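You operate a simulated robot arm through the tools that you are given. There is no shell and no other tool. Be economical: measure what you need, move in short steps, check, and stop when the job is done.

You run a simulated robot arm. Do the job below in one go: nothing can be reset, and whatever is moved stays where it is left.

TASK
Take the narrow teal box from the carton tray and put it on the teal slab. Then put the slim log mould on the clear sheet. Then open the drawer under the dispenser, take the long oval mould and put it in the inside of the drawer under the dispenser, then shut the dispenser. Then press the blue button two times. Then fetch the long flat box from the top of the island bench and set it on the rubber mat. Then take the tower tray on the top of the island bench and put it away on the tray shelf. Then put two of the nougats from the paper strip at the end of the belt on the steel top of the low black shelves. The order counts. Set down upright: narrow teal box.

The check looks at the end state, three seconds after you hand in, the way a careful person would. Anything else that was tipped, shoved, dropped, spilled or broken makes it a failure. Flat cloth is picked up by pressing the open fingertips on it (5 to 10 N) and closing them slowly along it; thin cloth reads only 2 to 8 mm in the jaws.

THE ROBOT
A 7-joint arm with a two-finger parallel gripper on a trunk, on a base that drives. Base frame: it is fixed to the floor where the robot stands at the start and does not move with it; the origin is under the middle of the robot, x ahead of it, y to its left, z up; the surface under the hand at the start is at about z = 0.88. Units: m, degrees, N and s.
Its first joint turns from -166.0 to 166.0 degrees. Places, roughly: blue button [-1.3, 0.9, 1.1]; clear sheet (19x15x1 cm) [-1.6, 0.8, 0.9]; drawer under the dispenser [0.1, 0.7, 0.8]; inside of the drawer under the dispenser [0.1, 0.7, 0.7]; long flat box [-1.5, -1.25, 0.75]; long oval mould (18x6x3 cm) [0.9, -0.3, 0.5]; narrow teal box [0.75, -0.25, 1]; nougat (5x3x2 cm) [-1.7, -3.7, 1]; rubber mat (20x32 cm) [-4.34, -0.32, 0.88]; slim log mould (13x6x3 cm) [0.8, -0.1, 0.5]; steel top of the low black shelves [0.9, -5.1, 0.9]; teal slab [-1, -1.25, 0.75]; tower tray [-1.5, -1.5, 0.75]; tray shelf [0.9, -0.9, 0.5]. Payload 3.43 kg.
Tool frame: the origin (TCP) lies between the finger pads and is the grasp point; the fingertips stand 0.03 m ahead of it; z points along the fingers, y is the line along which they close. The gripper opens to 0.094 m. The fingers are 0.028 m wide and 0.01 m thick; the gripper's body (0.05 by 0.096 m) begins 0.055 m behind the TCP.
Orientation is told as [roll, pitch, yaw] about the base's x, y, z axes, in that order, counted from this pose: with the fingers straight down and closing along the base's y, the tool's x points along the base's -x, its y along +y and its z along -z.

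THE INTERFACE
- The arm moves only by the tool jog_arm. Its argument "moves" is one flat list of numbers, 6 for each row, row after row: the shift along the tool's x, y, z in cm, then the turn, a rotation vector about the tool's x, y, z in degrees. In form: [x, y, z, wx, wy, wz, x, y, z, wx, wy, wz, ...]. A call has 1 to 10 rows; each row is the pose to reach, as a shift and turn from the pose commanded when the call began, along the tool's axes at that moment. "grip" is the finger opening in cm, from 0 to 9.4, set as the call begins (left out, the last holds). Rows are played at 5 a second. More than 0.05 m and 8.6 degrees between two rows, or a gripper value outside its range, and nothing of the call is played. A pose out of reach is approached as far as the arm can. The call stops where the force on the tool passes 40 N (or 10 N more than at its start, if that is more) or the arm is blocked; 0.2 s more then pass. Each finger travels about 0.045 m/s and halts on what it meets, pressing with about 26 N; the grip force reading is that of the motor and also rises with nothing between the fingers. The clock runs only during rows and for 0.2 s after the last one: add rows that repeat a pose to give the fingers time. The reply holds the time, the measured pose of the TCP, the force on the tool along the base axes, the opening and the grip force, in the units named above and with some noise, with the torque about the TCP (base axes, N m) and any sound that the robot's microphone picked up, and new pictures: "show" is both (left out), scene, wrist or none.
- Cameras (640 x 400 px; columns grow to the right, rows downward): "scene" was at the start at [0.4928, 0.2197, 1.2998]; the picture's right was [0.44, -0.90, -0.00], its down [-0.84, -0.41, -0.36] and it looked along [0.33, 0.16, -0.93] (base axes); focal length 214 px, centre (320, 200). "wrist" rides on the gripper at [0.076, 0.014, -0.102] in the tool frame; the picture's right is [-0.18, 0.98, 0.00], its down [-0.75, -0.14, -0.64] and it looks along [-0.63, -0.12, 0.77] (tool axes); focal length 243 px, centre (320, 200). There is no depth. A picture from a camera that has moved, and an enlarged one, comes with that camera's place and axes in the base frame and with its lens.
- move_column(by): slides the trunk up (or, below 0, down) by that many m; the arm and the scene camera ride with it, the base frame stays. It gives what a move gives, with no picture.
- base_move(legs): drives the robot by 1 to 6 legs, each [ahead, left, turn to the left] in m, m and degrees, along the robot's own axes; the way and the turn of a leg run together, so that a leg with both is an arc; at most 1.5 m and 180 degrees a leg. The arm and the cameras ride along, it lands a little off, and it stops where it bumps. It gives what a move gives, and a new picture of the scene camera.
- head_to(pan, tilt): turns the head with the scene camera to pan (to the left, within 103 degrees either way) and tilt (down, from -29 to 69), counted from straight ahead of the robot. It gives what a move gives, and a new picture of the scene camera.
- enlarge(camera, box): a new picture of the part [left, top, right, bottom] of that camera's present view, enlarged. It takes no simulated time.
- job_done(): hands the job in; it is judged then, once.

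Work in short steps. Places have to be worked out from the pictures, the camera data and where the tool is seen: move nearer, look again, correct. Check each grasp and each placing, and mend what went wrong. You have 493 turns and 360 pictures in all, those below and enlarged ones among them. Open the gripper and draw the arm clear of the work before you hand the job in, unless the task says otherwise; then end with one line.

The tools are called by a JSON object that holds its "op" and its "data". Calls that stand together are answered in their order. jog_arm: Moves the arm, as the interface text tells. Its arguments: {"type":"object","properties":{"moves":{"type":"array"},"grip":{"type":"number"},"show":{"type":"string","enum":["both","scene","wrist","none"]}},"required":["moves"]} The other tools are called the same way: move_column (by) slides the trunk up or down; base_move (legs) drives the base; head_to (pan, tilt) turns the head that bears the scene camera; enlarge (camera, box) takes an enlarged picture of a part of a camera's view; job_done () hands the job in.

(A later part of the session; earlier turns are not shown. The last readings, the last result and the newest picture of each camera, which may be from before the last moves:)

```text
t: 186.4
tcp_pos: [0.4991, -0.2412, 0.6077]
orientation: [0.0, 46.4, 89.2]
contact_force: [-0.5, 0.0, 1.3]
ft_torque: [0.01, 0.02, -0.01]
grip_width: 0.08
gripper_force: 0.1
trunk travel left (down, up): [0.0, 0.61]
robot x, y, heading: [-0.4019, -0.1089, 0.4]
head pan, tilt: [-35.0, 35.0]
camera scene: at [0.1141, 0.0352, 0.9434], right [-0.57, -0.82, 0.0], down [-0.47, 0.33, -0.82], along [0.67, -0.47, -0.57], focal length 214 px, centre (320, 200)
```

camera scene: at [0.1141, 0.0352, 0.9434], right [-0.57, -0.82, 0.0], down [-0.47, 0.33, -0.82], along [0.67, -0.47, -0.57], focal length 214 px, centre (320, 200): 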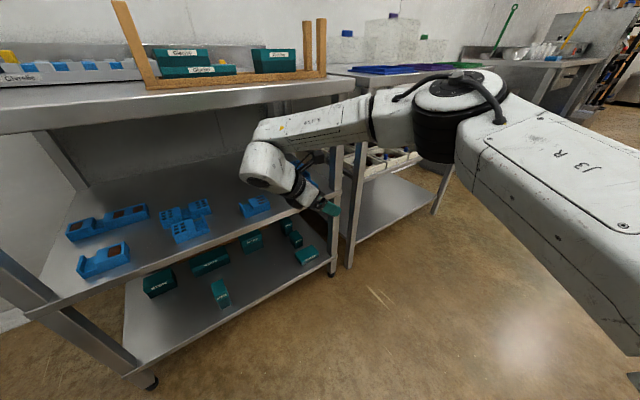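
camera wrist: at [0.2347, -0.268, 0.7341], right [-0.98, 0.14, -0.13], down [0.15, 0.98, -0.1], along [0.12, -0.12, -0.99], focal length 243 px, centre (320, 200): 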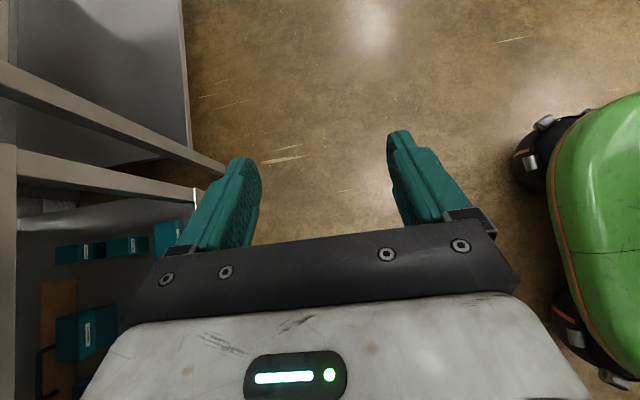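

The elbow would hit the bench lip this way. New plan: pitch the hand forward (pointing +x and down), grip the oval mould's end lip (at y≈−0.22, the back-row space to its left is now free), drag it left/forward into the emptied slot, and then pick it up exactly as I did the log mould. First retract and reorient.

{"op": "jog_arm", "data": {"moves": [0, 4.5, 0, 0, 0, 0, 0, 9, 0, 0, 0, 0, 0, 13.5, 0, 0, 0, 0, 0, 18, 0, 0, 0, 0, 0, 21, 0, 0, -7, 0, 0, 23, 0, 0, -15, 0, 0, 23, 0, 0, -23, 0, 0, 23, 0, 0, -31, 0, 0, 23, 0, 0, -39, 0, 0, 23, 0, 0, -46, 0], "show": "none"}}

{"op": "jog_arm", "data": {"moves": [0, 0, 0, 0, 0, -8.5, 0, 0, 0, 0, 0, -17, 0, 0, 0, 0, 0, -25.5, 0, 0, 0, 0, 0, -34, 0, 0, 0, 0, 0, -42.5, 0, 0, 0, 0, 0, -51, 0, 0, 0, 0, 0, -59.5, 0, 0, 0, 0, 0, -68, 0, 0, 0, 0, 0, -76.5, 0, 0, 0, 0, 0, -85], "show": "none"}}

{"op": "jog_arm", "data": {"moves": [0, 0, 0, 0, 0, -4, 0, 0, 0, 0, 0, -4], "show": "none"}}

{"op": "jog_arm", "data": {"moves": [0, 0, 0, 0, 8, 0, 0, 0, 0, 0, 16, 0, 0, 0, 0, 0, 24, 0, 0, 0, 0, 0, 32, 0, 0, 0, 0, 0, 40, 0, 0, 0, 0, 0, 40, 0]}}

```text
t: 188.6
tcp_pos: [0.2711, -0.2398, 0.6073]
orientation: [-0.1, 0.3, 89.2]
contact_force: [0.0, 0.9, 0.2]
ft_torque: [0.02, 0.04, -0.01]
grip_width: 0.0801
gripper_force: 0.0
trunk travel left (down, up): [0.0, 0.61]
robot x, y, heading: [-0.4007, -0.1103, 0.4]
head pan, tilt: [-35.0, 35.0]
```

```text
t: 190.8
tcp_pos: [0.27, -0.2393, 0.6066]
orientation: [0.4, 0.0, 174.5]
contact_force: [0.3, 0.4, -0.1]
ft_torque: [0.0, 0.0, 0.01]
grip_width: 0.0802
gripper_force: 0.1
trunk travel left (down, up): [0.0, 0.61]
robot x, y, heading: [-0.4039, -0.1113, 0.2]
head pan, tilt: [-35.0, 35.0]
```

```text
t: 191.4
tcp_pos: [0.2704, -0.2404, 0.6072]
orientation: [0.4, 0.0, 178.2]
contact_force: [0.6, 0.2, -0.4]
ft_torque: [0.01, 0.0, -0.01]
grip_width: 0.0801
gripper_force: 0.1
trunk travel left (down, up): [0.0, 0.61]
robot x, y, heading: [-0.3988, -0.1114, 0.1]
head pan, tilt: [-35.0, 35.0]
```

```text
t: 192.8
tcp_pos: [0.2713, -0.2398, 0.6075]
orientation: [0.4, 40.0, 178.5]
contact_force: [0.5, -0.1, 1.0]
ft_torque: [-0.01, 0.01, 0.02]
grip_width: 0.08
gripper_force: 0.0
trunk travel left (down, up): [0.0, 0.61]
robot x, y, heading: [-0.4031, -0.113, 0.2]
head pan, tilt: [-35.0, 35.0]
camera scene: at [0.1141, 0.0352, 0.9435], right [-0.57, -0.82, 0.0], down [-0.47, 0.33, -0.82], along [0.67, -0.47, -0.57], focal length 214 px, centre (320, 200)
camera wrist: at [0.2623, -0.2537, 0.7359], right [-0.17, -0.98, -0.11], down [-0.99, 0.17, 0.0], along [0.02, 0.11, -0.99], focal length 243 px, centre (320, 200)
```

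scene: 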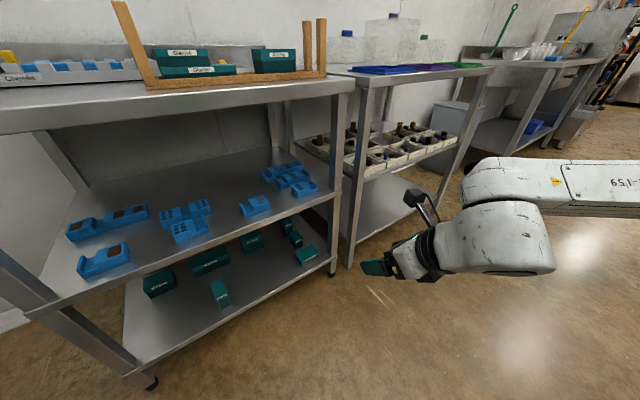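
wrist: 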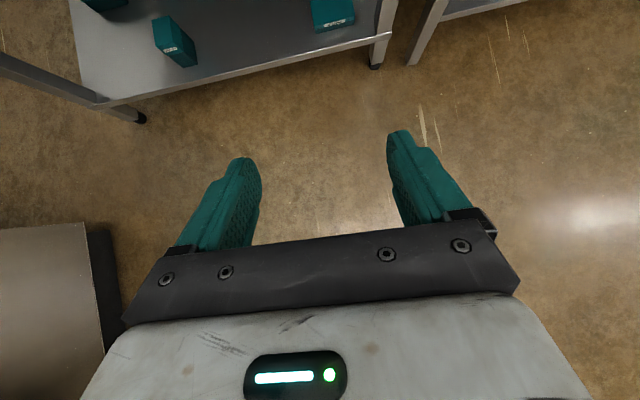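

{"op": "jog_arm", "data": {"moves": [2.9, 0, 3.4, 0, 0, 0, 5.8, 0, 6.9, 0, 0, 0, 8.7, 0, 10.3, 0, 0, 0, 11.6, 0, 13.8, 0, 0, 0, 14.5, 0, 17.2, 0, 0, 0, 16.9, 0, 20.1, 0, 0, 0, 16.9, 0, 20.1, 0, 0, 0], "show": "scene"}}

```text
t: 194.4
tcp_pos: [0.53, -0.2476, 0.5651]
orientation: [0.5, 40.0, 178.6]
contact_force: [-0.7, 0.3, -0.4]
ft_torque: [0.01, 0.02, -0.01]
grip_width: 0.0797
gripper_force: 0.0
trunk travel left (down, up): [0.0, 0.61]
robot x, y, heading: [-0.399, -0.11, 0.1]
head pan, tilt: [-35.0, 35.0]
camera scene: at [0.1141, 0.0352, 0.9434], right [-0.57, -0.82, 0.0], down [-0.47, 0.33, -0.82], along [0.67, -0.47, -0.57], focal length 214 px, centre (320, 200)
```

scene: 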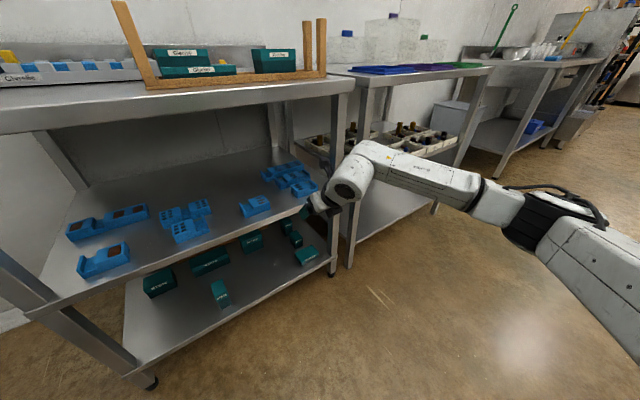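

Elbow is low in this posture. Shift the hand right, raise 2 cm, narrow the grip, then drive in with the base shifted left for leg clearance.

{"op": "jog_arm", "data": {"moves": [0.7, 4, -0.8, 0, 0, 0, 1.4, 8, -1.6, 0, 0, 0, 1.4, 10.3, -1.6, 0, 0, 0, 1.4, 10.3, -1.6, 0, 0, 0], "grip": 4.5, "show": "none"}}

{"op": "base_move", "data": {"legs": [[0.0, 0.13, 0], [0.2, 0, 0]]}}

```text
t: 195.4
tcp_pos: [0.5257, -0.3507, 0.5876]
orientation: [0.5, 39.9, 178.4]
contact_force: [0.4, -0.5, 0.9]
ft_torque: [0.03, -0.03, 0.02]
grip_width: 0.0449
gripper_force: 0.1
trunk travel left (down, up): [0.0, 0.61]
robot x, y, heading: [-0.4024, -0.1141, 0.1]
head pan, tilt: [-35.0, 35.0]
```

```text
t: 197.9
tcp_pos: [0.7289, -0.2193, 0.5866]
orientation: [0.5, 40.0, 178.3]
contact_force: [0.0, 0.0, 0.0]
ft_torque: [0.02, 0.01, 0.02]
grip_width: 0.0452
gripper_force: 0.1
trunk travel left (down, up): [0.0, 0.61]
robot x, y, heading: [-0.1935, 0.0194, 0.1]
head pan, tilt: [-35.0, 35.0]
camera scene: at [0.318, 0.1657, 0.9435], right [-0.57, -0.82, 0.0], down [-0.47, 0.33, -0.82], along [0.67, -0.47, -0.57], focal length 214 px, centre (320, 200)
```

scene: 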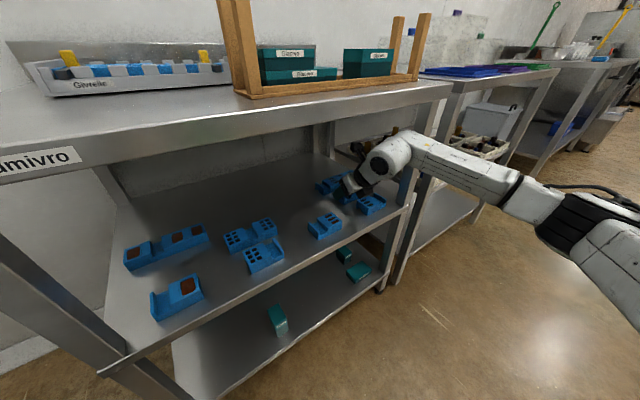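

{"op": "jog_arm", "data": {"moves": [0, 0, 0, 0, 0, 0], "show": "wrist"}}

```text
t: 198.3
tcp_pos: [0.7291, -0.2197, 0.587]
orientation: [0.5, 40.0, 178.4]
contact_force: [1.1, 0.5, 0.3]
ft_torque: [0.0, 0.0, -0.01]
grip_width: 0.0449
gripper_force: 0.0
trunk travel left (down, up): [0.0, 0.61]
robot x, y, heading: [-0.1957, 0.0196, -0.0]
head pan, tilt: [-35.0, 35.0]
camera wrist: at [0.7211, -0.2339, 0.7159], right [-0.17, -0.98, -0.11], down [-0.98, 0.17, 0.01], along [0.01, 0.11, -0.99], focal length 243 px, centre (320, 200)
```

wrist: 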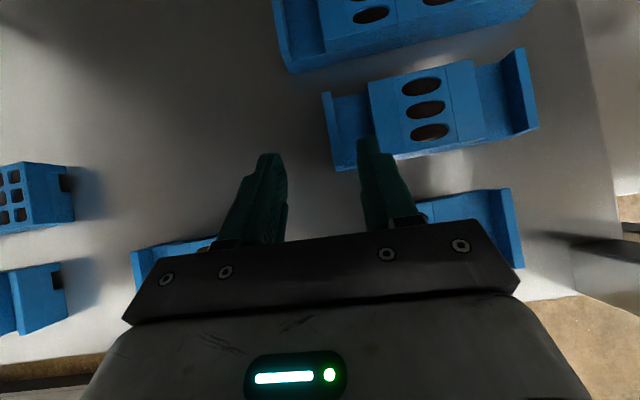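

Lip of the long oval is at y≈−0.21, front face x≈0.83. Move forward 9 cm at this height.

{"op": "jog_arm", "data": {"moves": [2.3, -0.5, 1.9, 0, 0, 0, 4.6, -0.9, 3.8, 0, 0, 0, 6.9, -0.9, 5.8, 0, 0, 0, 6.9, -0.9, 5.8, 0, 0, 0]}}

```text
t: 199.3
tcp_pos: [0.8179, -0.2153, 0.5835]
orientation: [0.6, 40.0, 178.4]
contact_force: [0.7, 0.6, 0.8]
ft_torque: [0.01, 0.0, 0.0]
grip_width: 0.0451
gripper_force: 0.1
trunk travel left (down, up): [0.0, 0.61]
robot x, y, heading: [-0.1965, 0.0197, -0.1]
head pan, tilt: [-35.0, 35.0]
camera scene: at [0.318, 0.1657, 0.9434], right [-0.57, -0.82, 0.0], down [-0.47, 0.33, -0.82], along [0.67, -0.47, -0.57], focal length 214 px, centre (320, 200)
camera wrist: at [0.8109, -0.2287, 0.7129], right [-0.17, -0.98, -0.11], down [-0.98, 0.17, 0.01], along [0.01, 0.11, -0.99], focal length 243 px, centre (320, 200)
```

scene: 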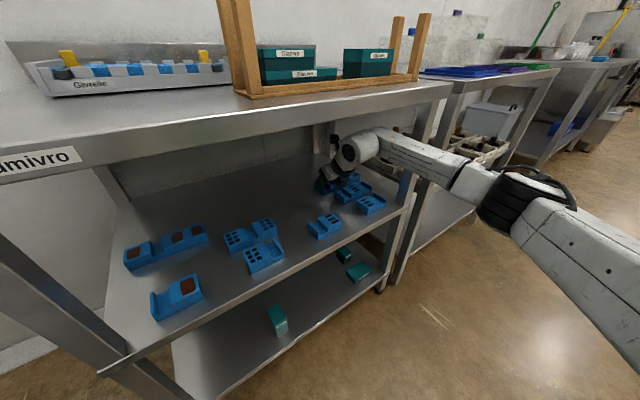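
wrist: 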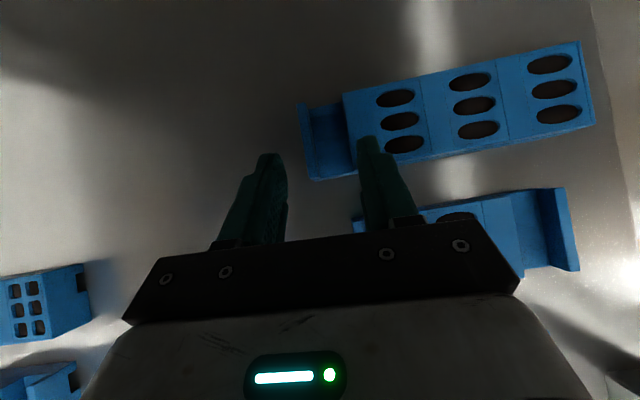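

Lip centre ≈(0.855, −0.207), gap just right of it. Set opening 3 cm, align, and lower so one finger enters the gap.

{"op": "jog_arm", "data": {"moves": [0.8, -0.5, 0.6, 0, 0, 0, 1.5, -0.9, 1.3, 0, 0, 0, 1.5, -0.9, 1.3, 0, 0, 0], "grip": 3.0, "show": "wrist"}}

{"op": "enlarge", "data": {"camera": "wrist", "box": [220, 100, 420, 240]}}

```text
t: 200.1
tcp_pos: [0.839, -0.2045, 0.5856]
orientation: [0.5, 40.1, 178.5]
contact_force: [0.6, 0.7, -0.9]
ft_torque: [-0.02, -0.01, 0.04]
grip_width: 0.0301
gripper_force: 0.0
trunk travel left (down, up): [0.0, 0.61]
robot x, y, heading: [-0.1971, 0.0194, -0.2]
head pan, tilt: [-35.0, 35.0]
camera wrist: at [0.8312, -0.2189, 0.7148], right [-0.17, -0.98, -0.11], down [-0.98, 0.17, 0.01], along [0.01, 0.11, -0.99], focal length 243 px, centre (320, 200)
```

wrist: 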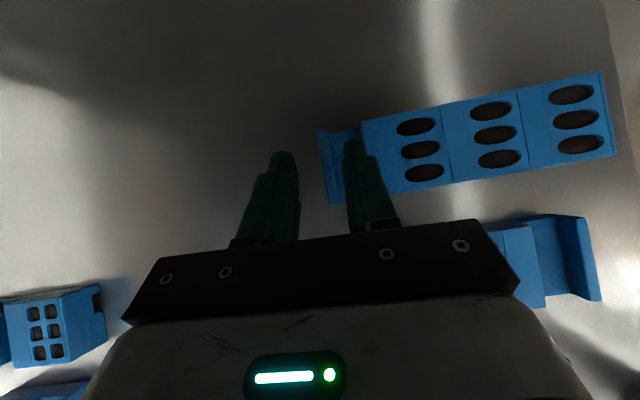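

```text
2.86 times, centred on (320, 170) of wrist
camera zoom: at [0.8312, -0.2189, 0.7148], right [-0.17, -0.98, -0.11], down [-0.98, 0.17, 0.01], along [0.01, 0.11, -0.99], focal length 693 px, centre (320, 286)
```

zoom: 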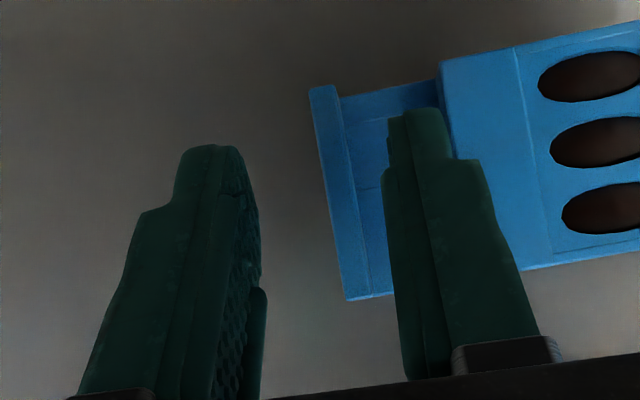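

Shift 5 mm left to centre the finger in the gap, then lower 2 cm.

{"op": "jog_arm", "data": {"moves": [0, -0.5, 0, 0, 0, 0, -0.4, -0.5, 0.5, 0, 0, 0, -0.8, -0.5, 1, 0, 0, 0, -1.2, -0.5, 1.45, 0, 0, 0, -1.2, -0.5, 1.45, 0, 0, 0], "show": "wrist"}}

{"op": "enlarge", "data": {"camera": "wrist", "box": [220, 100, 420, 240]}}

```text
t: 201.3
tcp_pos: [0.8389, -0.201, 0.5684]
orientation: [0.5, 39.9, 178.5]
contact_force: [0.1, 0.2, -0.1]
ft_torque: [0.0, -0.03, 0.02]
grip_width: 0.0299
gripper_force: 0.0
trunk travel left (down, up): [0.0, 0.61]
robot x, y, heading: [-0.1951, 0.0219, 0.3]
head pan, tilt: [-35.0, 35.0]
camera wrist: at [0.8314, -0.2138, 0.6972], right [-0.17, -0.98, -0.11], down [-0.98, 0.17, 0.01], along [0.01, 0.11, -0.99], focal length 243 px, centre (320, 200)
```

wrist: 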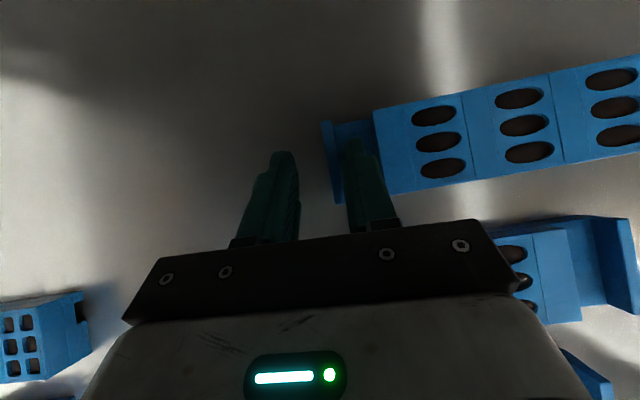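

```text
2.86 times, centred on (320, 170) of wrist
camera zoom: at [0.8314, -0.2138, 0.6972], right [-0.17, -0.98, -0.11], down [-0.98, 0.17, 0.01], along [0.01, 0.11, -0.99], focal length 693 px, centre (320, 286)
```

zoom: 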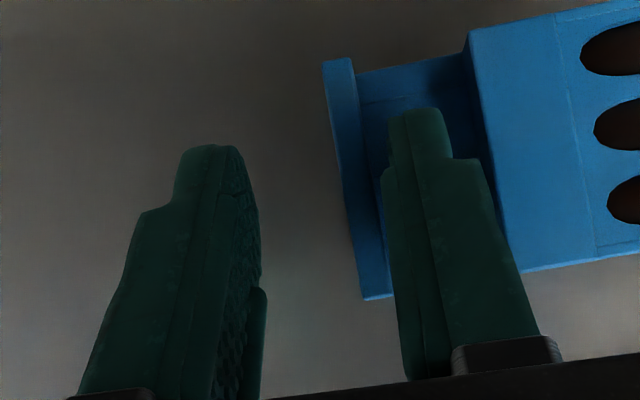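

Finger is in the gap. Lower until light contact or 0.8 cm more, then close.

{"op": "jog_arm", "data": {"moves": [-0.2, 0, 0.25, 0, 0, 0, -0.35, 0, 0.45, 0, 0, 0, -0.5, 0, 0.6, 0, 0, 0], "show": "none"}}

{"op": "jog_arm", "data": {"moves": [0, 0, 0, 0, 0, 0, 0, 0, 0, 0, 0, 0, 0, 0, 0, 0, 0, 0], "grip": 0.3, "show": "wrist"}}

```text
t: 202.2
tcp_pos: [0.8423, -0.201, 0.5674]
orientation: [0.3, 40.8, 178.6]
contact_force: [-0.6, 0.4, 11.5]
ft_torque: [-0.2, -0.1, -0.07]
grip_width: 0.0302
gripper_force: 0.0
trunk travel left (down, up): [0.0, 0.61]
robot x, y, heading: [-0.1969, 0.0201, 0.1]
head pan, tilt: [-35.0, 35.0]
stopped in row 3: the force on the tool passed its limit at 42 N (the readings are from after the stop); the commanded pose is now the measured one
```

```text
t: 203.0
tcp_pos: [0.8411, -0.202, 0.5677]
orientation: [0.5, 40.8, 178.4]
contact_force: [1.4, -7.0, 21.6]
ft_torque: [-0.36, -0.31, -0.03]
grip_width: 0.0086
gripper_force: 4.2
trunk travel left (down, up): [0.0, 0.61]
robot x, y, heading: [-0.1949, 0.0185, 0.1]
head pan, tilt: [-35.0, 35.0]
camera wrist: at [0.8315, -0.2156, 0.6966], right [-0.17, -0.98, -0.11], down [-0.98, 0.17, -0.01], along [0.03, 0.11, -0.99], focal length 243 px, centre (320, 200)
```

wrist: 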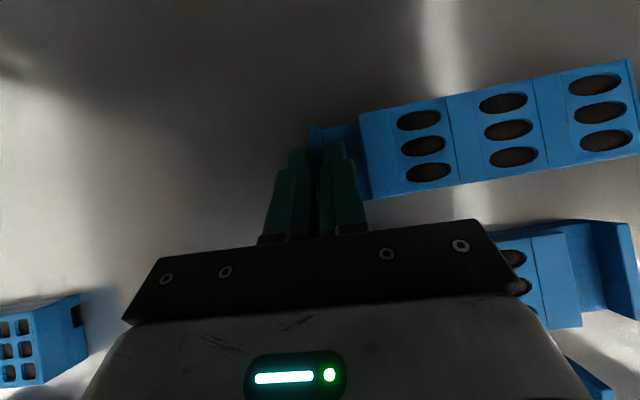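

Lip gripped (~8.6 mm). Let grip settle, then lift 1.5 cm as a test.

{"op": "jog_arm", "data": {"moves": [0.1, 0, -0.15, 0, 0, 0, 0.1, 0, -0.15, 0, 0, 0, 0.4, 0, -0.5, 0, 0, 0, 0.7, 0, -0.8, 0, 0, 0, 1.0, 0, -1.2, 0, 0, 0, 1.0, 0, -1.2, 0, 0, 0]}}

{"op": "enlarge", "data": {"camera": "scene", "box": [260, 120, 420, 220]}}

```text
t: 204.4
tcp_pos: [0.8401, -0.1993, 0.5801]
orientation: [0.4, 40.6, 178.4]
contact_force: [0.2, -0.3, -2.5]
ft_torque: [0.19, -0.02, -0.01]
grip_width: 0.0064
gripper_force: 26.0
trunk travel left (down, up): [0.0, 0.61]
robot x, y, heading: [-0.1971, 0.0207, 0.4]
head pan, tilt: [-35.0, 35.0]
camera scene: at [0.3179, 0.1657, 0.9434], right [-0.57, -0.82, 0.0], down [-0.47, 0.33, -0.82], along [0.67, -0.47, -0.57], focal length 214 px, centre (320, 200)
camera wrist: at [0.8313, -0.2136, 0.7087], right [-0.17, -0.98, -0.11], down [-0.98, 0.17, 0.0], along [0.02, 0.11, -0.99], focal length 243 px, centre (320, 200)
```

scene: 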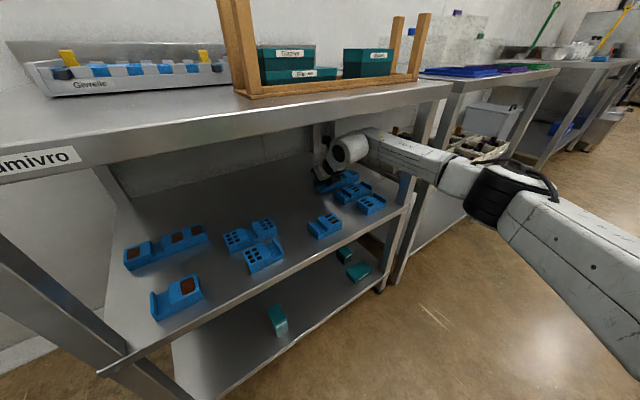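
wrist: 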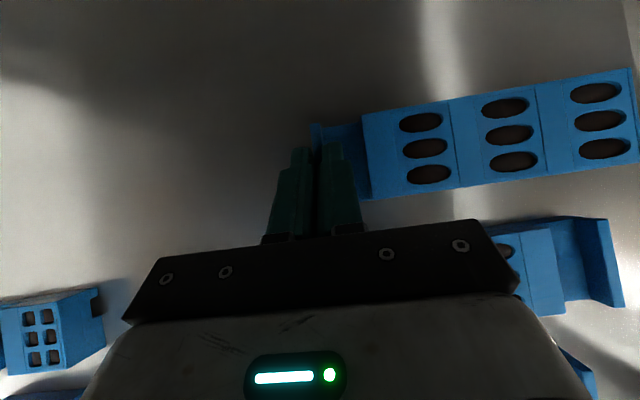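

```text
4.00 times, centred on (340, 170) of scene
camera zoom: at [0.3179, 0.1657, 0.9434], right [-0.57, -0.82, 0.0], down [-0.47, 0.33, -0.82], along [0.67, -0.47, -0.57], focal length 858 px, centre (240, 320)
```

zoom: 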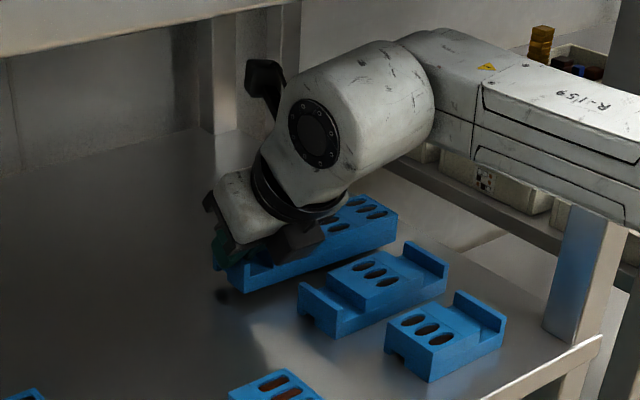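

The mould is held level by its lip. Lift 2.2 cm more (clears front moulds), then pull out slowly.

{"op": "jog_arm", "data": {"moves": [0.5, 0, -0.6, 0, 0, 0, 0.95, 0, -1.2, 0, 0, 0, 1.4, 0, -1.75, 0, 0, 0, 1.4, 0, -1.75, 0, 0, 0]}}

{"op": "enlarge", "data": {"camera": "scene", "box": [260, 100, 420, 220]}}

```text
t: 205.4
tcp_pos: [0.8399, -0.1976, 0.6028]
orientation: [0.5, 40.5, 178.4]
contact_force: [0.0, -0.5, -2.5]
ft_torque: [0.19, 0.0, 0.04]
grip_width: 0.0061
gripper_force: 26.2
trunk travel left (down, up): [0.0, 0.61]
robot x, y, heading: [-0.1967, 0.0186, -0.1]
head pan, tilt: [-35.0, 35.0]
camera scene: at [0.3179, 0.1656, 0.9434], right [-0.57, -0.82, 0.0], down [-0.47, 0.33, -0.82], along [0.67, -0.47, -0.57], focal length 214 px, centre (320, 200)
camera wrist: at [0.831, -0.2136, 0.7325], right [-0.17, -0.98, -0.11], down [-0.98, 0.17, 0.0], along [0.02, 0.11, -0.99], focal length 243 px, centre (320, 200)
```

scene: 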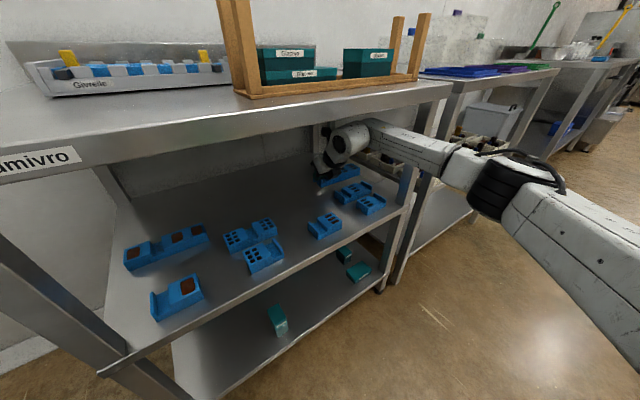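
wrist: 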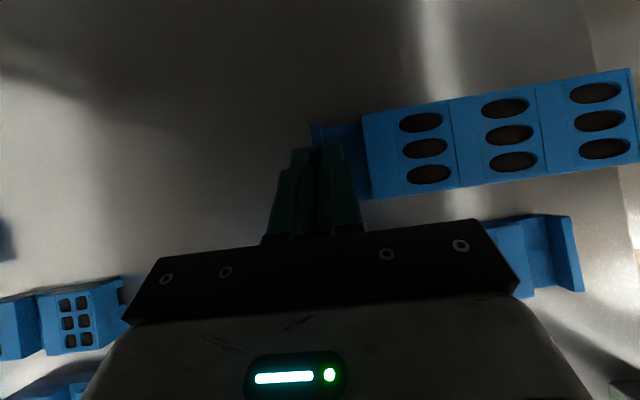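

```text
3.33 times, centred on (340, 160) of scene
camera zoom: at [0.3179, 0.1656, 0.9434], right [-0.57, -0.82, 0.0], down [-0.47, 0.33, -0.82], along [0.67, -0.47, -0.57], focal length 715 px, centre (253, 333)
```

zoom: 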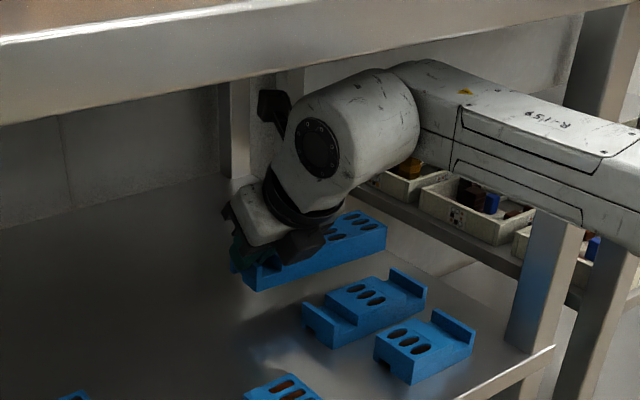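

Clear. Shift 8 cm left (to clear the right leg), then pull straight out 32 cm.

{"op": "jog_arm", "data": {"moves": [0, -4, 0, 0, 0, 0, 0, -8, 0, 0, 0, 0, -3.1, -8, -2.6, 0, 0, 0, -6.2, -8, -5.1, 0, 0, 0, -9.3, -8, -7.8, 0, 0, 0, -12.2, -8, -10.3, 0, 0, 0, -12.2, -8, -10.3, 0, 0, 0]}}

```text
t: 207.0
tcp_pos: [0.6844, -0.1145, 0.602]
orientation: [0.5, 40.6, 178.4]
contact_force: [-0.1, 0.1, -2.2]
ft_torque: [0.17, -0.01, 0.0]
grip_width: 0.0063
gripper_force: 25.4
trunk travel left (down, up): [0.0, 0.61]
robot x, y, heading: [-0.196, 0.0212, 0.1]
head pan, tilt: [-35.0, 35.0]
camera scene: at [0.3179, 0.1656, 0.9434], right [-0.57, -0.82, 0.0], down [-0.47, 0.33, -0.82], along [0.67, -0.47, -0.57], focal length 214 px, centre (320, 200)
camera wrist: at [0.6751, -0.1291, 0.7317], right [-0.17, -0.98, -0.11], down [-0.98, 0.17, 0.0], along [0.02, 0.11, -0.99], focal length 243 px, centre (320, 200)
```

scene: 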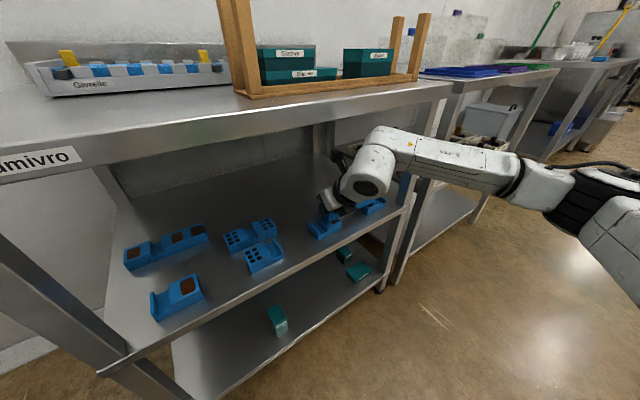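
wrist: 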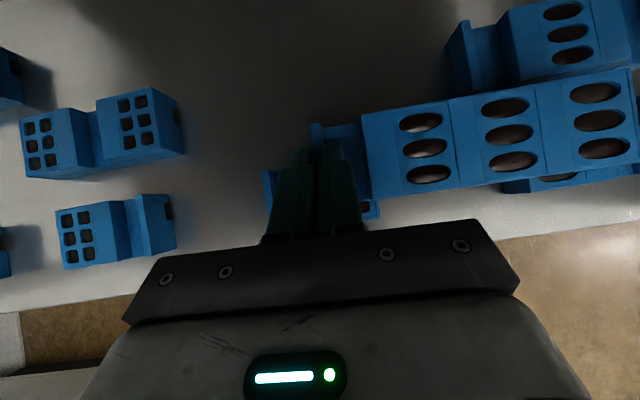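

Continue by backing the base straight out.

{"op": "base_move", "data": {"legs": [[-0.3, 0, 0]]}}

{"op": "move_column", "data": {"by": 0.4}}

```text
t: 209.0
tcp_pos: [0.3877, -0.1133, 0.6024]
orientation: [0.5, 40.6, 178.6]
contact_force: [0.2, -0.4, -2.4]
ft_torque: [0.22, 0.04, 0.01]
grip_width: 0.0061
gripper_force: 26.2
trunk travel left (down, up): [0.0, 0.61]
robot x, y, heading: [-0.4866, 0.0201, 0.2]
head pan, tilt: [-35.0, 35.0]
camera scene: at [0.02, 0.1664, 0.9434], right [-0.57, -0.82, 0.0], down [-0.47, 0.33, -0.82], along [0.67, -0.47, -0.57], focal length 214 px, centre (320, 200)
```

scene: 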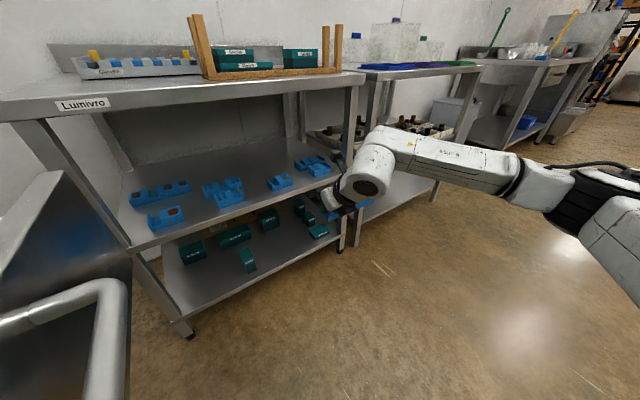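

```text
t: 212.8
tcp_pos: [0.3871, -0.1146, 1.0022]
orientation: [0.5, 40.6, 178.6]
contact_force: [-0.1, 1.0, -2.1]
ft_torque: [0.14, 0.01, 0.01]
grip_width: 0.0059
gripper_force: 26.2
trunk travel left (down, up): [-0.4, 0.21]
robot x, y, heading: [-0.4969, 0.0206, 0.1]
head pan, tilt: [-35.0, 35.0]
```

Now go to the open drawer: shift right, turn left to face the counter.

{"op": "base_move", "data": {"legs": [[0, -0.6, 0], [0, 0, 90], [0, -0.4, 0]]}}

{"op": "head_to", "data": {"pan": -15, "tilt": 50}}

```text
t: 222.2
tcp_pos: [0.0198, 0.2975, 1.0026]
orientation: [0.6, 40.5, -90.4]
contact_force: [0.3, 0.3, -2.1]
ft_torque: [-0.01, 0.17, 0.03]
grip_width: 0.006
gripper_force: 26.5
trunk travel left (down, up): [-0.4, 0.21]
robot x, y, heading: [-0.0997, -0.5862, 91.1]
head pan, tilt: [-35.0, 35.0]
camera scene: at [-0.2532, -0.0736, 1.3434], right [0.83, -0.56, 0.0], down [-0.32, -0.48, -0.82], along [0.46, 0.68, -0.57], focal length 214 px, centre (320, 200)
```

scene: 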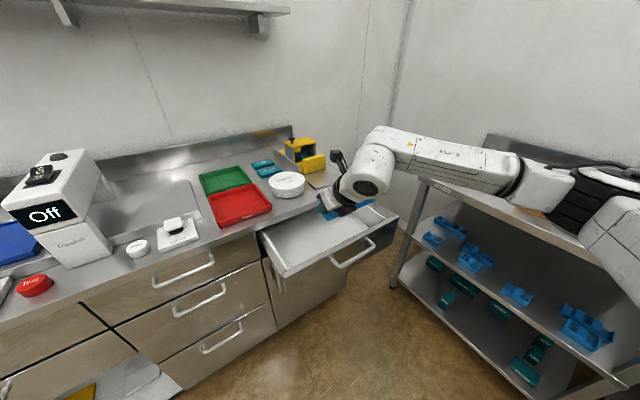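

```text
t: 223.1
tcp_pos: [0.0194, 0.2979, 1.0028]
orientation: [0.4, 40.6, -90.6]
contact_force: [-0.5, 0.7, -1.6]
ft_torque: [-0.02, 0.23, -0.02]
grip_width: 0.0062
gripper_force: 25.6
trunk travel left (down, up): [-0.4, 0.21]
robot x, y, heading: [-0.1028, -0.5869, 91.3]
head pan, tilt: [-15.0, 50.0]
camera scene: at [-0.2837, -0.072, 1.3217], right [0.97, -0.24, 0.0], down [-0.18, -0.74, -0.64], along [0.15, 0.62, -0.77], focal length 214 px, centre (320, 200)
```

scene: 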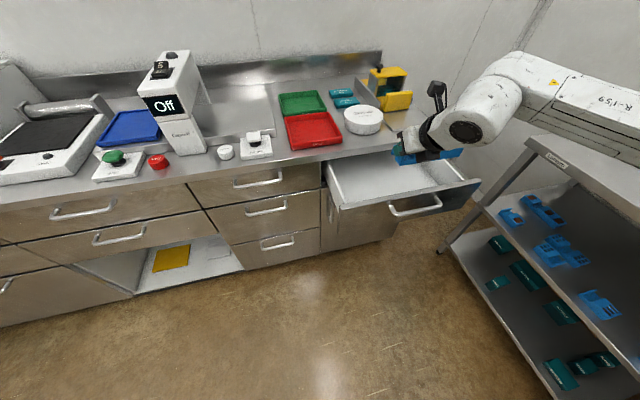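

{"op": "enlarge", "data": {"camera": "scene", "box": [310, 100, 490, 230]}}

{"op": "jog_arm", "data": {"moves": [0, 0, 0, 0, 0, 0], "show": "wrist"}}

```text
3.08 times, centred on (400, 165) of scene
camera zoom: at [-0.2837, -0.072, 1.3217], right [0.97, -0.24, 0.0], down [-0.18, -0.74, -0.64], along [0.15, 0.62, -0.77], focal length 660 px, centre (74, 308)
```

zoom: 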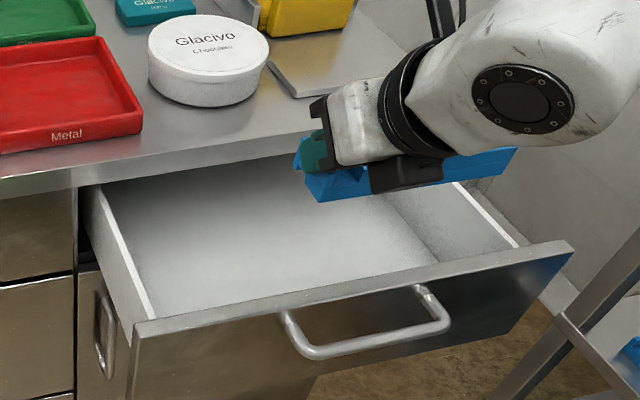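

```text
t: 223.5
tcp_pos: [0.02, 0.298, 1.0023]
orientation: [0.5, 40.7, -90.6]
contact_force: [-0.3, -0.2, -1.8]
ft_torque: [-0.01, 0.19, -0.01]
grip_width: 0.0061
gripper_force: 26.1
trunk travel left (down, up): [-0.4, 0.21]
robot x, y, heading: [-0.1028, -0.5864, 91.2]
head pan, tilt: [-15.0, 50.0]
camera wrist: at [0.0337, 0.288, 1.1317], right [0.98, -0.15, -0.11], down [-0.16, -0.99, 0.0], along [-0.11, 0.02, -0.99], focal length 243 px, centre (320, 200)
```

wrist: 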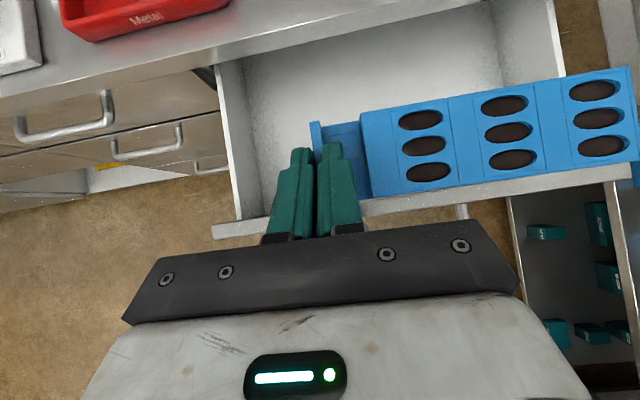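

Drawer interior: x −0.095…0.265, y 0.29…0.49, floor z≈0.75. Drive 0.11 m closer so the mould sits over the middle.

{"op": "base_move", "data": {"legs": [[0.11, 0.02, -0.5]]}}

{"op": "jog_arm", "data": {"moves": [0, 0, 0, 0, 0, 0], "show": "wrist"}}

```text
t: 224.7
tcp_pos: [0.0055, 0.4105, 1.0032]
orientation: [0.5, 40.6, -91.1]
contact_force: [0.7, -0.2, -1.6]
ft_torque: [-0.02, 0.22, 0.03]
grip_width: 0.0062
gripper_force: 26.1
trunk travel left (down, up): [-0.4, 0.21]
robot x, y, heading: [-0.1221, -0.4726, 90.5]
head pan, tilt: [-15.0, 50.0]
camera scene: at [-0.3011, 0.0433, 1.3218], right [0.97, -0.25, 0.0], down [-0.19, -0.74, -0.64], along [0.16, 0.62, -0.77], focal length 214 px, centre (320, 200)
```

scene: 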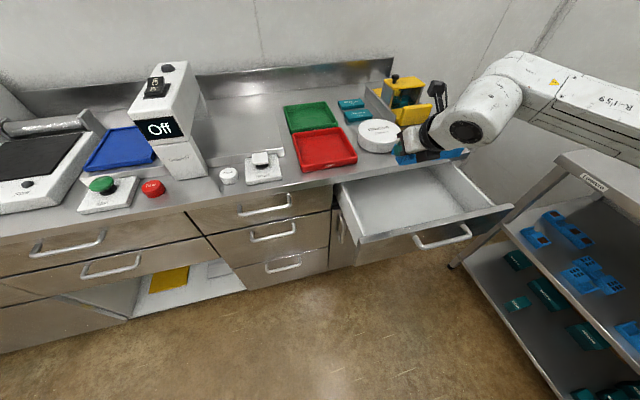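

```text
t: 225.1
tcp_pos: [0.007, 0.4112, 1.0033]
orientation: [0.4, 40.5, -91.1]
contact_force: [-0.2, -0.5, -2.6]
ft_torque: [-0.04, 0.18, -0.03]
grip_width: 0.006
gripper_force: 26.5
trunk travel left (down, up): [-0.4, 0.21]
robot x, y, heading: [-0.123, -0.472, 90.8]
head pan, tilt: [-15.0, 50.0]
camera wrist: at [0.0197, 0.4003, 1.1314], right [0.98, -0.16, -0.11], down [-0.16, -0.99, 0.0], along [-0.11, 0.02, -0.99], focal length 243 px, centre (320, 200)
```

wrist: 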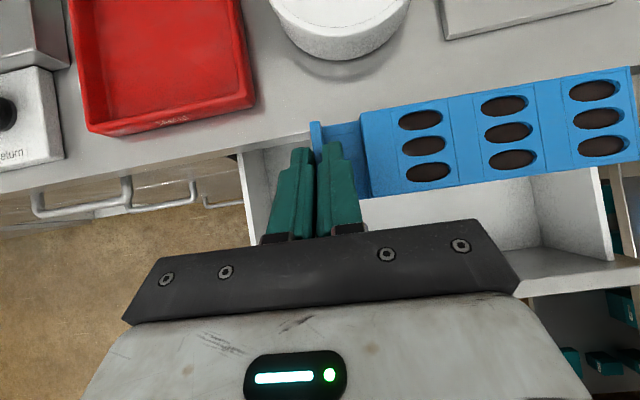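

Mould is over the interior with ~2 cm to the counter edge; shift 1.2 cm back and lower 17 cm.

{"op": "jog_arm", "data": {"moves": [-0.9, 0, -0.8, 0, 0, 0, -3.5, 0, 2.2, 0, 0, 0, -6.1, 0, 5.3, 0, 0, 0, -8.7, 0, 8.3, 0, 0, 0, -10.7, 0, 10.6, 0, 0, 0, -12, 0, 12.2, 0, 0, 0, -12, 0, 12.2, 0, 0, 0]}}

```text
t: 226.7
tcp_pos: [0.0099, 0.3983, 0.8303]
orientation: [0.4, 40.6, -91.0]
contact_force: [-0.4, 0.9, -1.8]
ft_torque: [-0.01, 0.15, 0.0]
grip_width: 0.0062
gripper_force: 26.1
trunk travel left (down, up): [-0.4, 0.21]
robot x, y, heading: [-0.1227, -0.4722, 90.4]
head pan, tilt: [-15.0, 50.0]
camera scene: at [-0.3012, 0.0435, 1.3217], right [0.97, -0.25, 0.0], down [-0.19, -0.74, -0.64], along [0.16, 0.62, -0.77], focal length 214 px, centre (320, 200)
camera wrist: at [0.023, 0.3882, 0.9597], right [0.98, -0.16, -0.11], down [-0.16, -0.99, 0.0], along [-0.11, 0.02, -0.99], focal length 243 px, centre (320, 200)
```

scene: 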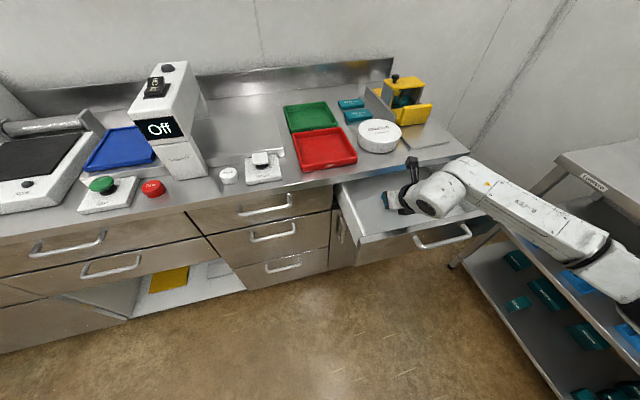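
wrist: 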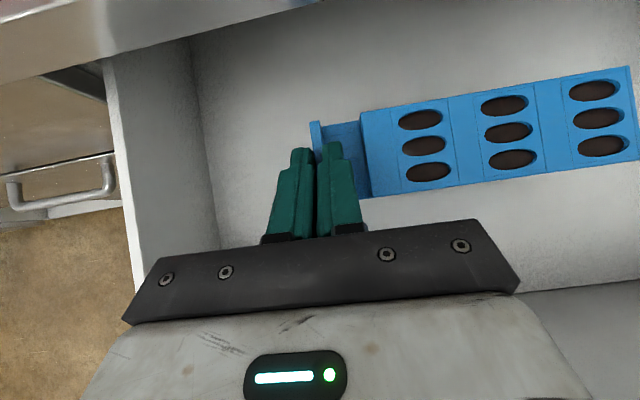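

Inside the drawer. Creep down to the floor.

{"op": "jog_arm", "data": {"moves": [-1, 0, 1.2, 0, 0, 0, -1.5, 0, 1.8, 0, 0, 0, -1.8, 0, 2.15, 0, 0, 0, -2.1, 0, 2.5, 0, 0, 0, -2.4, 0, 2.85, 0, 0, 0, -2.7, 0, 3.2, 0, 0, 0, -3, 0, 3.55, 0, 0, 0, -3.3, 0, 3.9, 0, 0, 0]}}

```text
t: 228.5
tcp_pos: [0.0071, 0.3991, 0.7795]
orientation: [0.5, 40.7, -90.9]
contact_force: [-0.4, 0.0, -2.0]
ft_torque: [-0.07, 0.14, 0.08]
grip_width: 0.0063
gripper_force: 25.7
trunk travel left (down, up): [-0.4, 0.21]
robot x, y, heading: [-0.1186, -0.4741, 90.4]
head pan, tilt: [-15.0, 50.0]
camera scene: at [-0.3011, 0.0434, 1.3217], right [0.97, -0.25, 0.0], down [-0.19, -0.74, -0.64], along [0.16, 0.62, -0.77], focal length 214 px, centre (320, 200)
camera wrist: at [0.0204, 0.3894, 0.9088], right [0.98, -0.16, -0.11], down [-0.16, -0.99, 0.0], along [-0.11, 0.02, -0.99], focal length 243 px, centre (320, 200)
```

scene: 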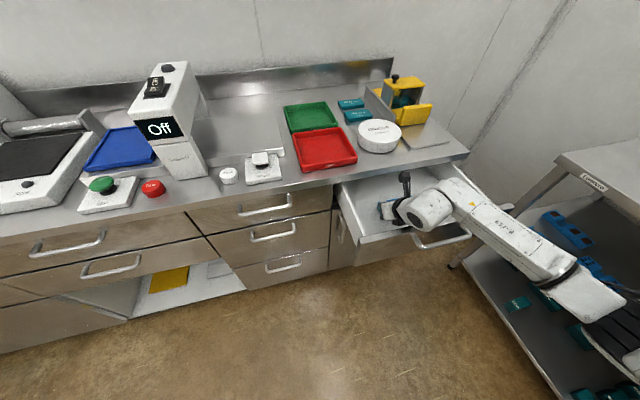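
wrist: 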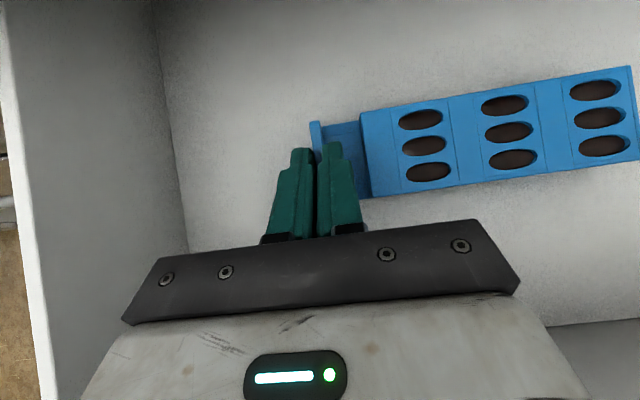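

No contact yet; continue creeping.

{"op": "jog_arm", "data": {"moves": [-0.3, 0, 0.4, 0, 0, 0, -0.6, 0, 0.75, 0, 0, 0, -0.9, 0, 1.1, 0, 0, 0, -1.2, 0, 1.45, 0, 0, 0, -1.5, 0, 1.8, 0, 0, 0, -1.8, 0, 2.15, 0, 0, 0]}}

```text
t: 229.2
tcp_pos: [0.0067, 0.4022, 0.778]
orientation: [0.1, 41.6, -91.2]
contact_force: [0.2, 2.4, 14.2]
ft_torque: [-0.06, 0.04, -0.02]
grip_width: 0.006
gripper_force: 26.9
trunk travel left (down, up): [-0.4, 0.21]
robot x, y, heading: [-0.1255, -0.4727, 90.6]
head pan, tilt: [-15.0, 50.0]
stopped in row 3: the force on the tool passed its limit at 44 N (the readings are from after the stop); the commanded pose is now the measured one
camera scene: at [-0.3013, 0.043, 1.3218], right [0.97, -0.25, 0.0], down [-0.19, -0.74, -0.64], along [0.16, 0.62, -0.77], focal length 214 px, centre (320, 200)
camera wrist: at [0.0207, 0.3898, 0.9066], right [0.98, -0.16, -0.12], down [-0.16, -0.99, -0.02], along [-0.11, 0.04, -0.99], focal length 243 px, centre (320, 200)
```

scene: 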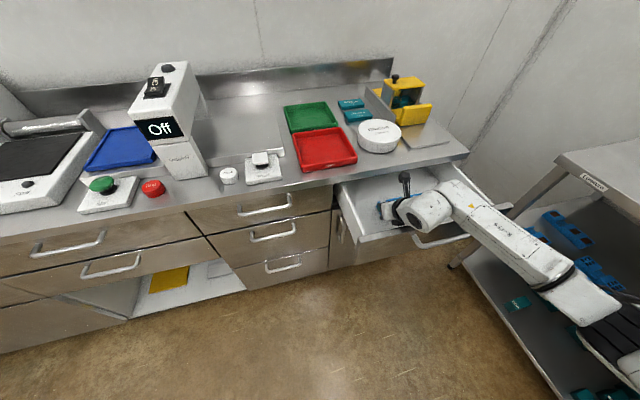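
wrist: 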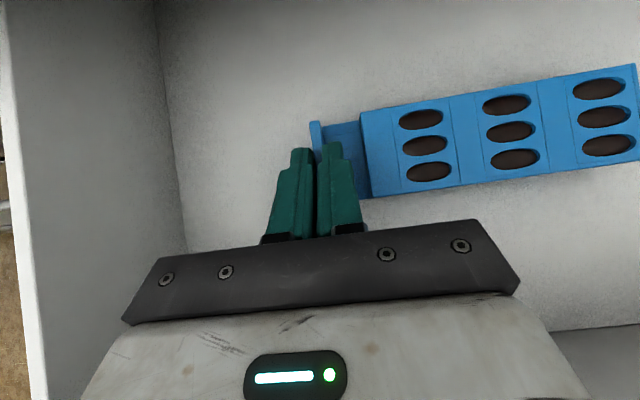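

Contact. Open the fingers slightly (1.6 cm) and lift out.

{"op": "jog_arm", "data": {"moves": [0.1, 0, -0.1, 0, 0, 0, 0.1, 0, -0.1, 0, 0, 0, 0.1, 0, -0.1, 0, 0, 0], "grip": 1.7, "show": "none"}}

{"op": "jog_arm", "data": {"moves": [1, 0, -1.2, 0, 0, 0, 3, 0, -3.6, 0, 0, 0, 6, 0, -7, 0, 0, 0, 9, 0, -10.5, 0, 0, 0, 12, 0, -14, 0, 0, 0, 14, 0, -17, 0, 0, 0]}}

```text
t: 230.0
tcp_pos: [0.0056, 0.4001, 0.7772]
orientation: [0.3, 41.3, -91.1]
contact_force: [-2.9, 1.3, 6.9]
ft_torque: [0.11, 0.03, 0.03]
grip_width: 0.0154
gripper_force: 0.1
trunk travel left (down, up): [-0.4, 0.21]
robot x, y, heading: [-0.1226, -0.4737, 90.6]
head pan, tilt: [-15.0, 50.0]
```

```text
t: 231.4
tcp_pos: [0.0067, 0.3941, 1.0018]
orientation: [0.1, 41.3, -91.2]
contact_force: [0.2, 0.6, -0.3]
ft_torque: [-0.03, 0.0, -0.04]
grip_width: 0.0171
gripper_force: 0.1
trunk travel left (down, up): [-0.4, 0.21]
robot x, y, heading: [-0.1211, -0.474, 90.6]
head pan, tilt: [-15.0, 50.0]
camera scene: at [-0.3013, 0.0434, 1.3216], right [0.97, -0.25, 0.0], down [-0.19, -0.74, -0.64], along [0.16, 0.62, -0.77], focal length 214 px, centre (320, 200)
camera wrist: at [0.0205, 0.3822, 1.1296], right [0.98, -0.16, -0.12], down [-0.16, -0.99, -0.01], along [-0.11, 0.03, -0.99], focal length 243 px, centre (320, 200)
```

scene: 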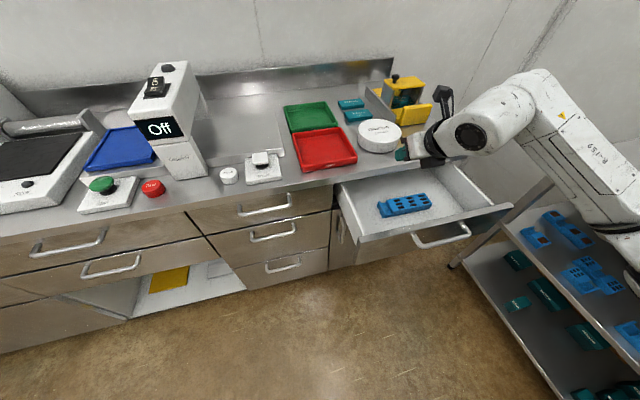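
wrist: 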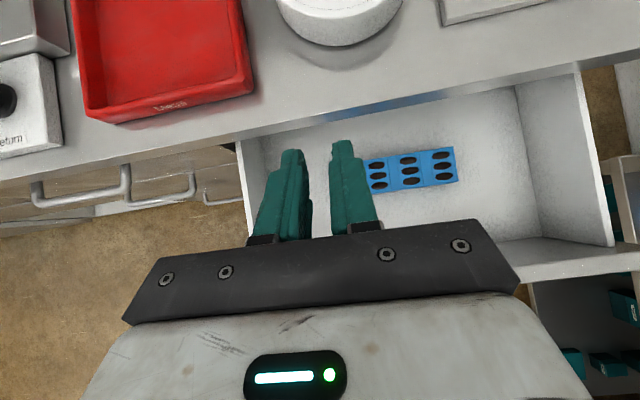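

The oval mould lies in the drawer. Inspect the yellow dispenser before shutting.

{"op": "enlarge", "data": {"camera": "scene", "box": [340, 60, 460, 160]}}

```text
4.00 times, centred on (400, 110) of scene
camera zoom: at [-0.3013, 0.0434, 1.3216], right [0.97, -0.25, 0.0], down [-0.19, -0.74, -0.64], along [0.16, 0.62, -0.77], focal length 858 px, centre (0, 560)
```

zoom: 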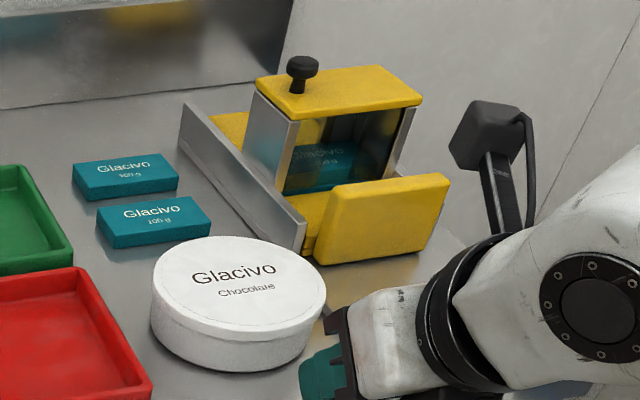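

I take "shut the dispenser" to mean the drawer under it. Close the fingers, bring them in front of the handle bar, and push it shut.

{"op": "jog_arm", "data": {"moves": [-3.4, 1.5, -3, 0, 0, 0, -6.8, 3, -6, 0, 0, 0, -10.2, 4.5, -9, 0, 0, 0, -13.6, 6, -12, 0, 0, 0, -17, 7.5, -15, 0, 0, 0, -20.8, 9, -18.3, 0, 0, 0, -20.8, 9, -18.3, 0, 0, 0], "grip": 0, "show": "none"}}

{"op": "jog_arm", "data": {"moves": [-2.9, 0, 3.3, 0, 0, 0, -5.8, 0, 6.6, 0, 0, 0, -8.6, 0, 9.8, 0, 0, 0, -11, 0, 12.5, 0, 0, 0, -11, 0, 12.5, 0, 0, 0]}}

```text
refused: row 6 steps farther than a row can; nothing moved
```

```text
t: 232.6
tcp_pos: [0.0044, 0.393, 0.8285]
orientation: [0.3, 41.3, -91.0]
contact_force: [0.7, -0.5, -0.5]
ft_torque: [-0.01, 0.01, 0.02]
grip_width: 0.0171
gripper_force: 0.1
trunk travel left (down, up): [-0.4, 0.21]
robot x, y, heading: [-0.1221, -0.4729, 90.7]
head pan, tilt: [-15.0, 50.0]
camera scene: at [-0.3012, 0.0434, 1.3217], right [0.97, -0.25, 0.0], down [-0.19, -0.74, -0.64], along [0.16, 0.62, -0.77], focal length 214 px, centre (320, 200)
camera wrist: at [0.0188, 0.3816, 0.9566], right [0.98, -0.16, -0.12], down [-0.16, -0.99, -0.02], along [-0.11, 0.03, -0.99], focal length 243 px, centre (320, 200)
```

scene: 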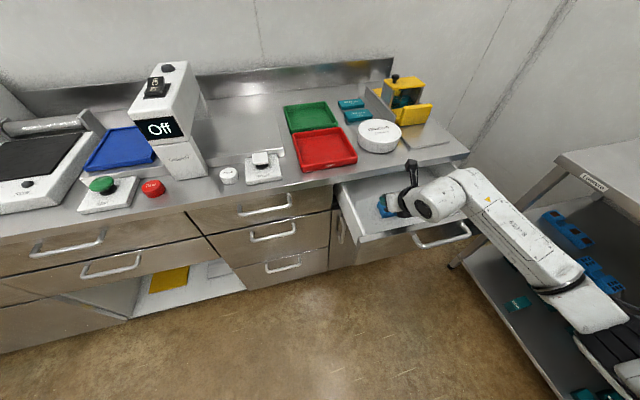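
wrist: 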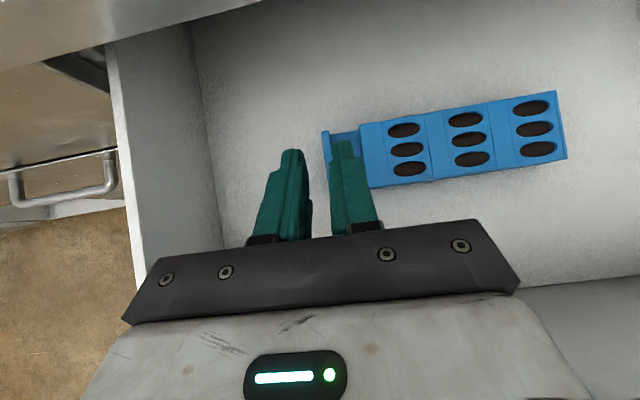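

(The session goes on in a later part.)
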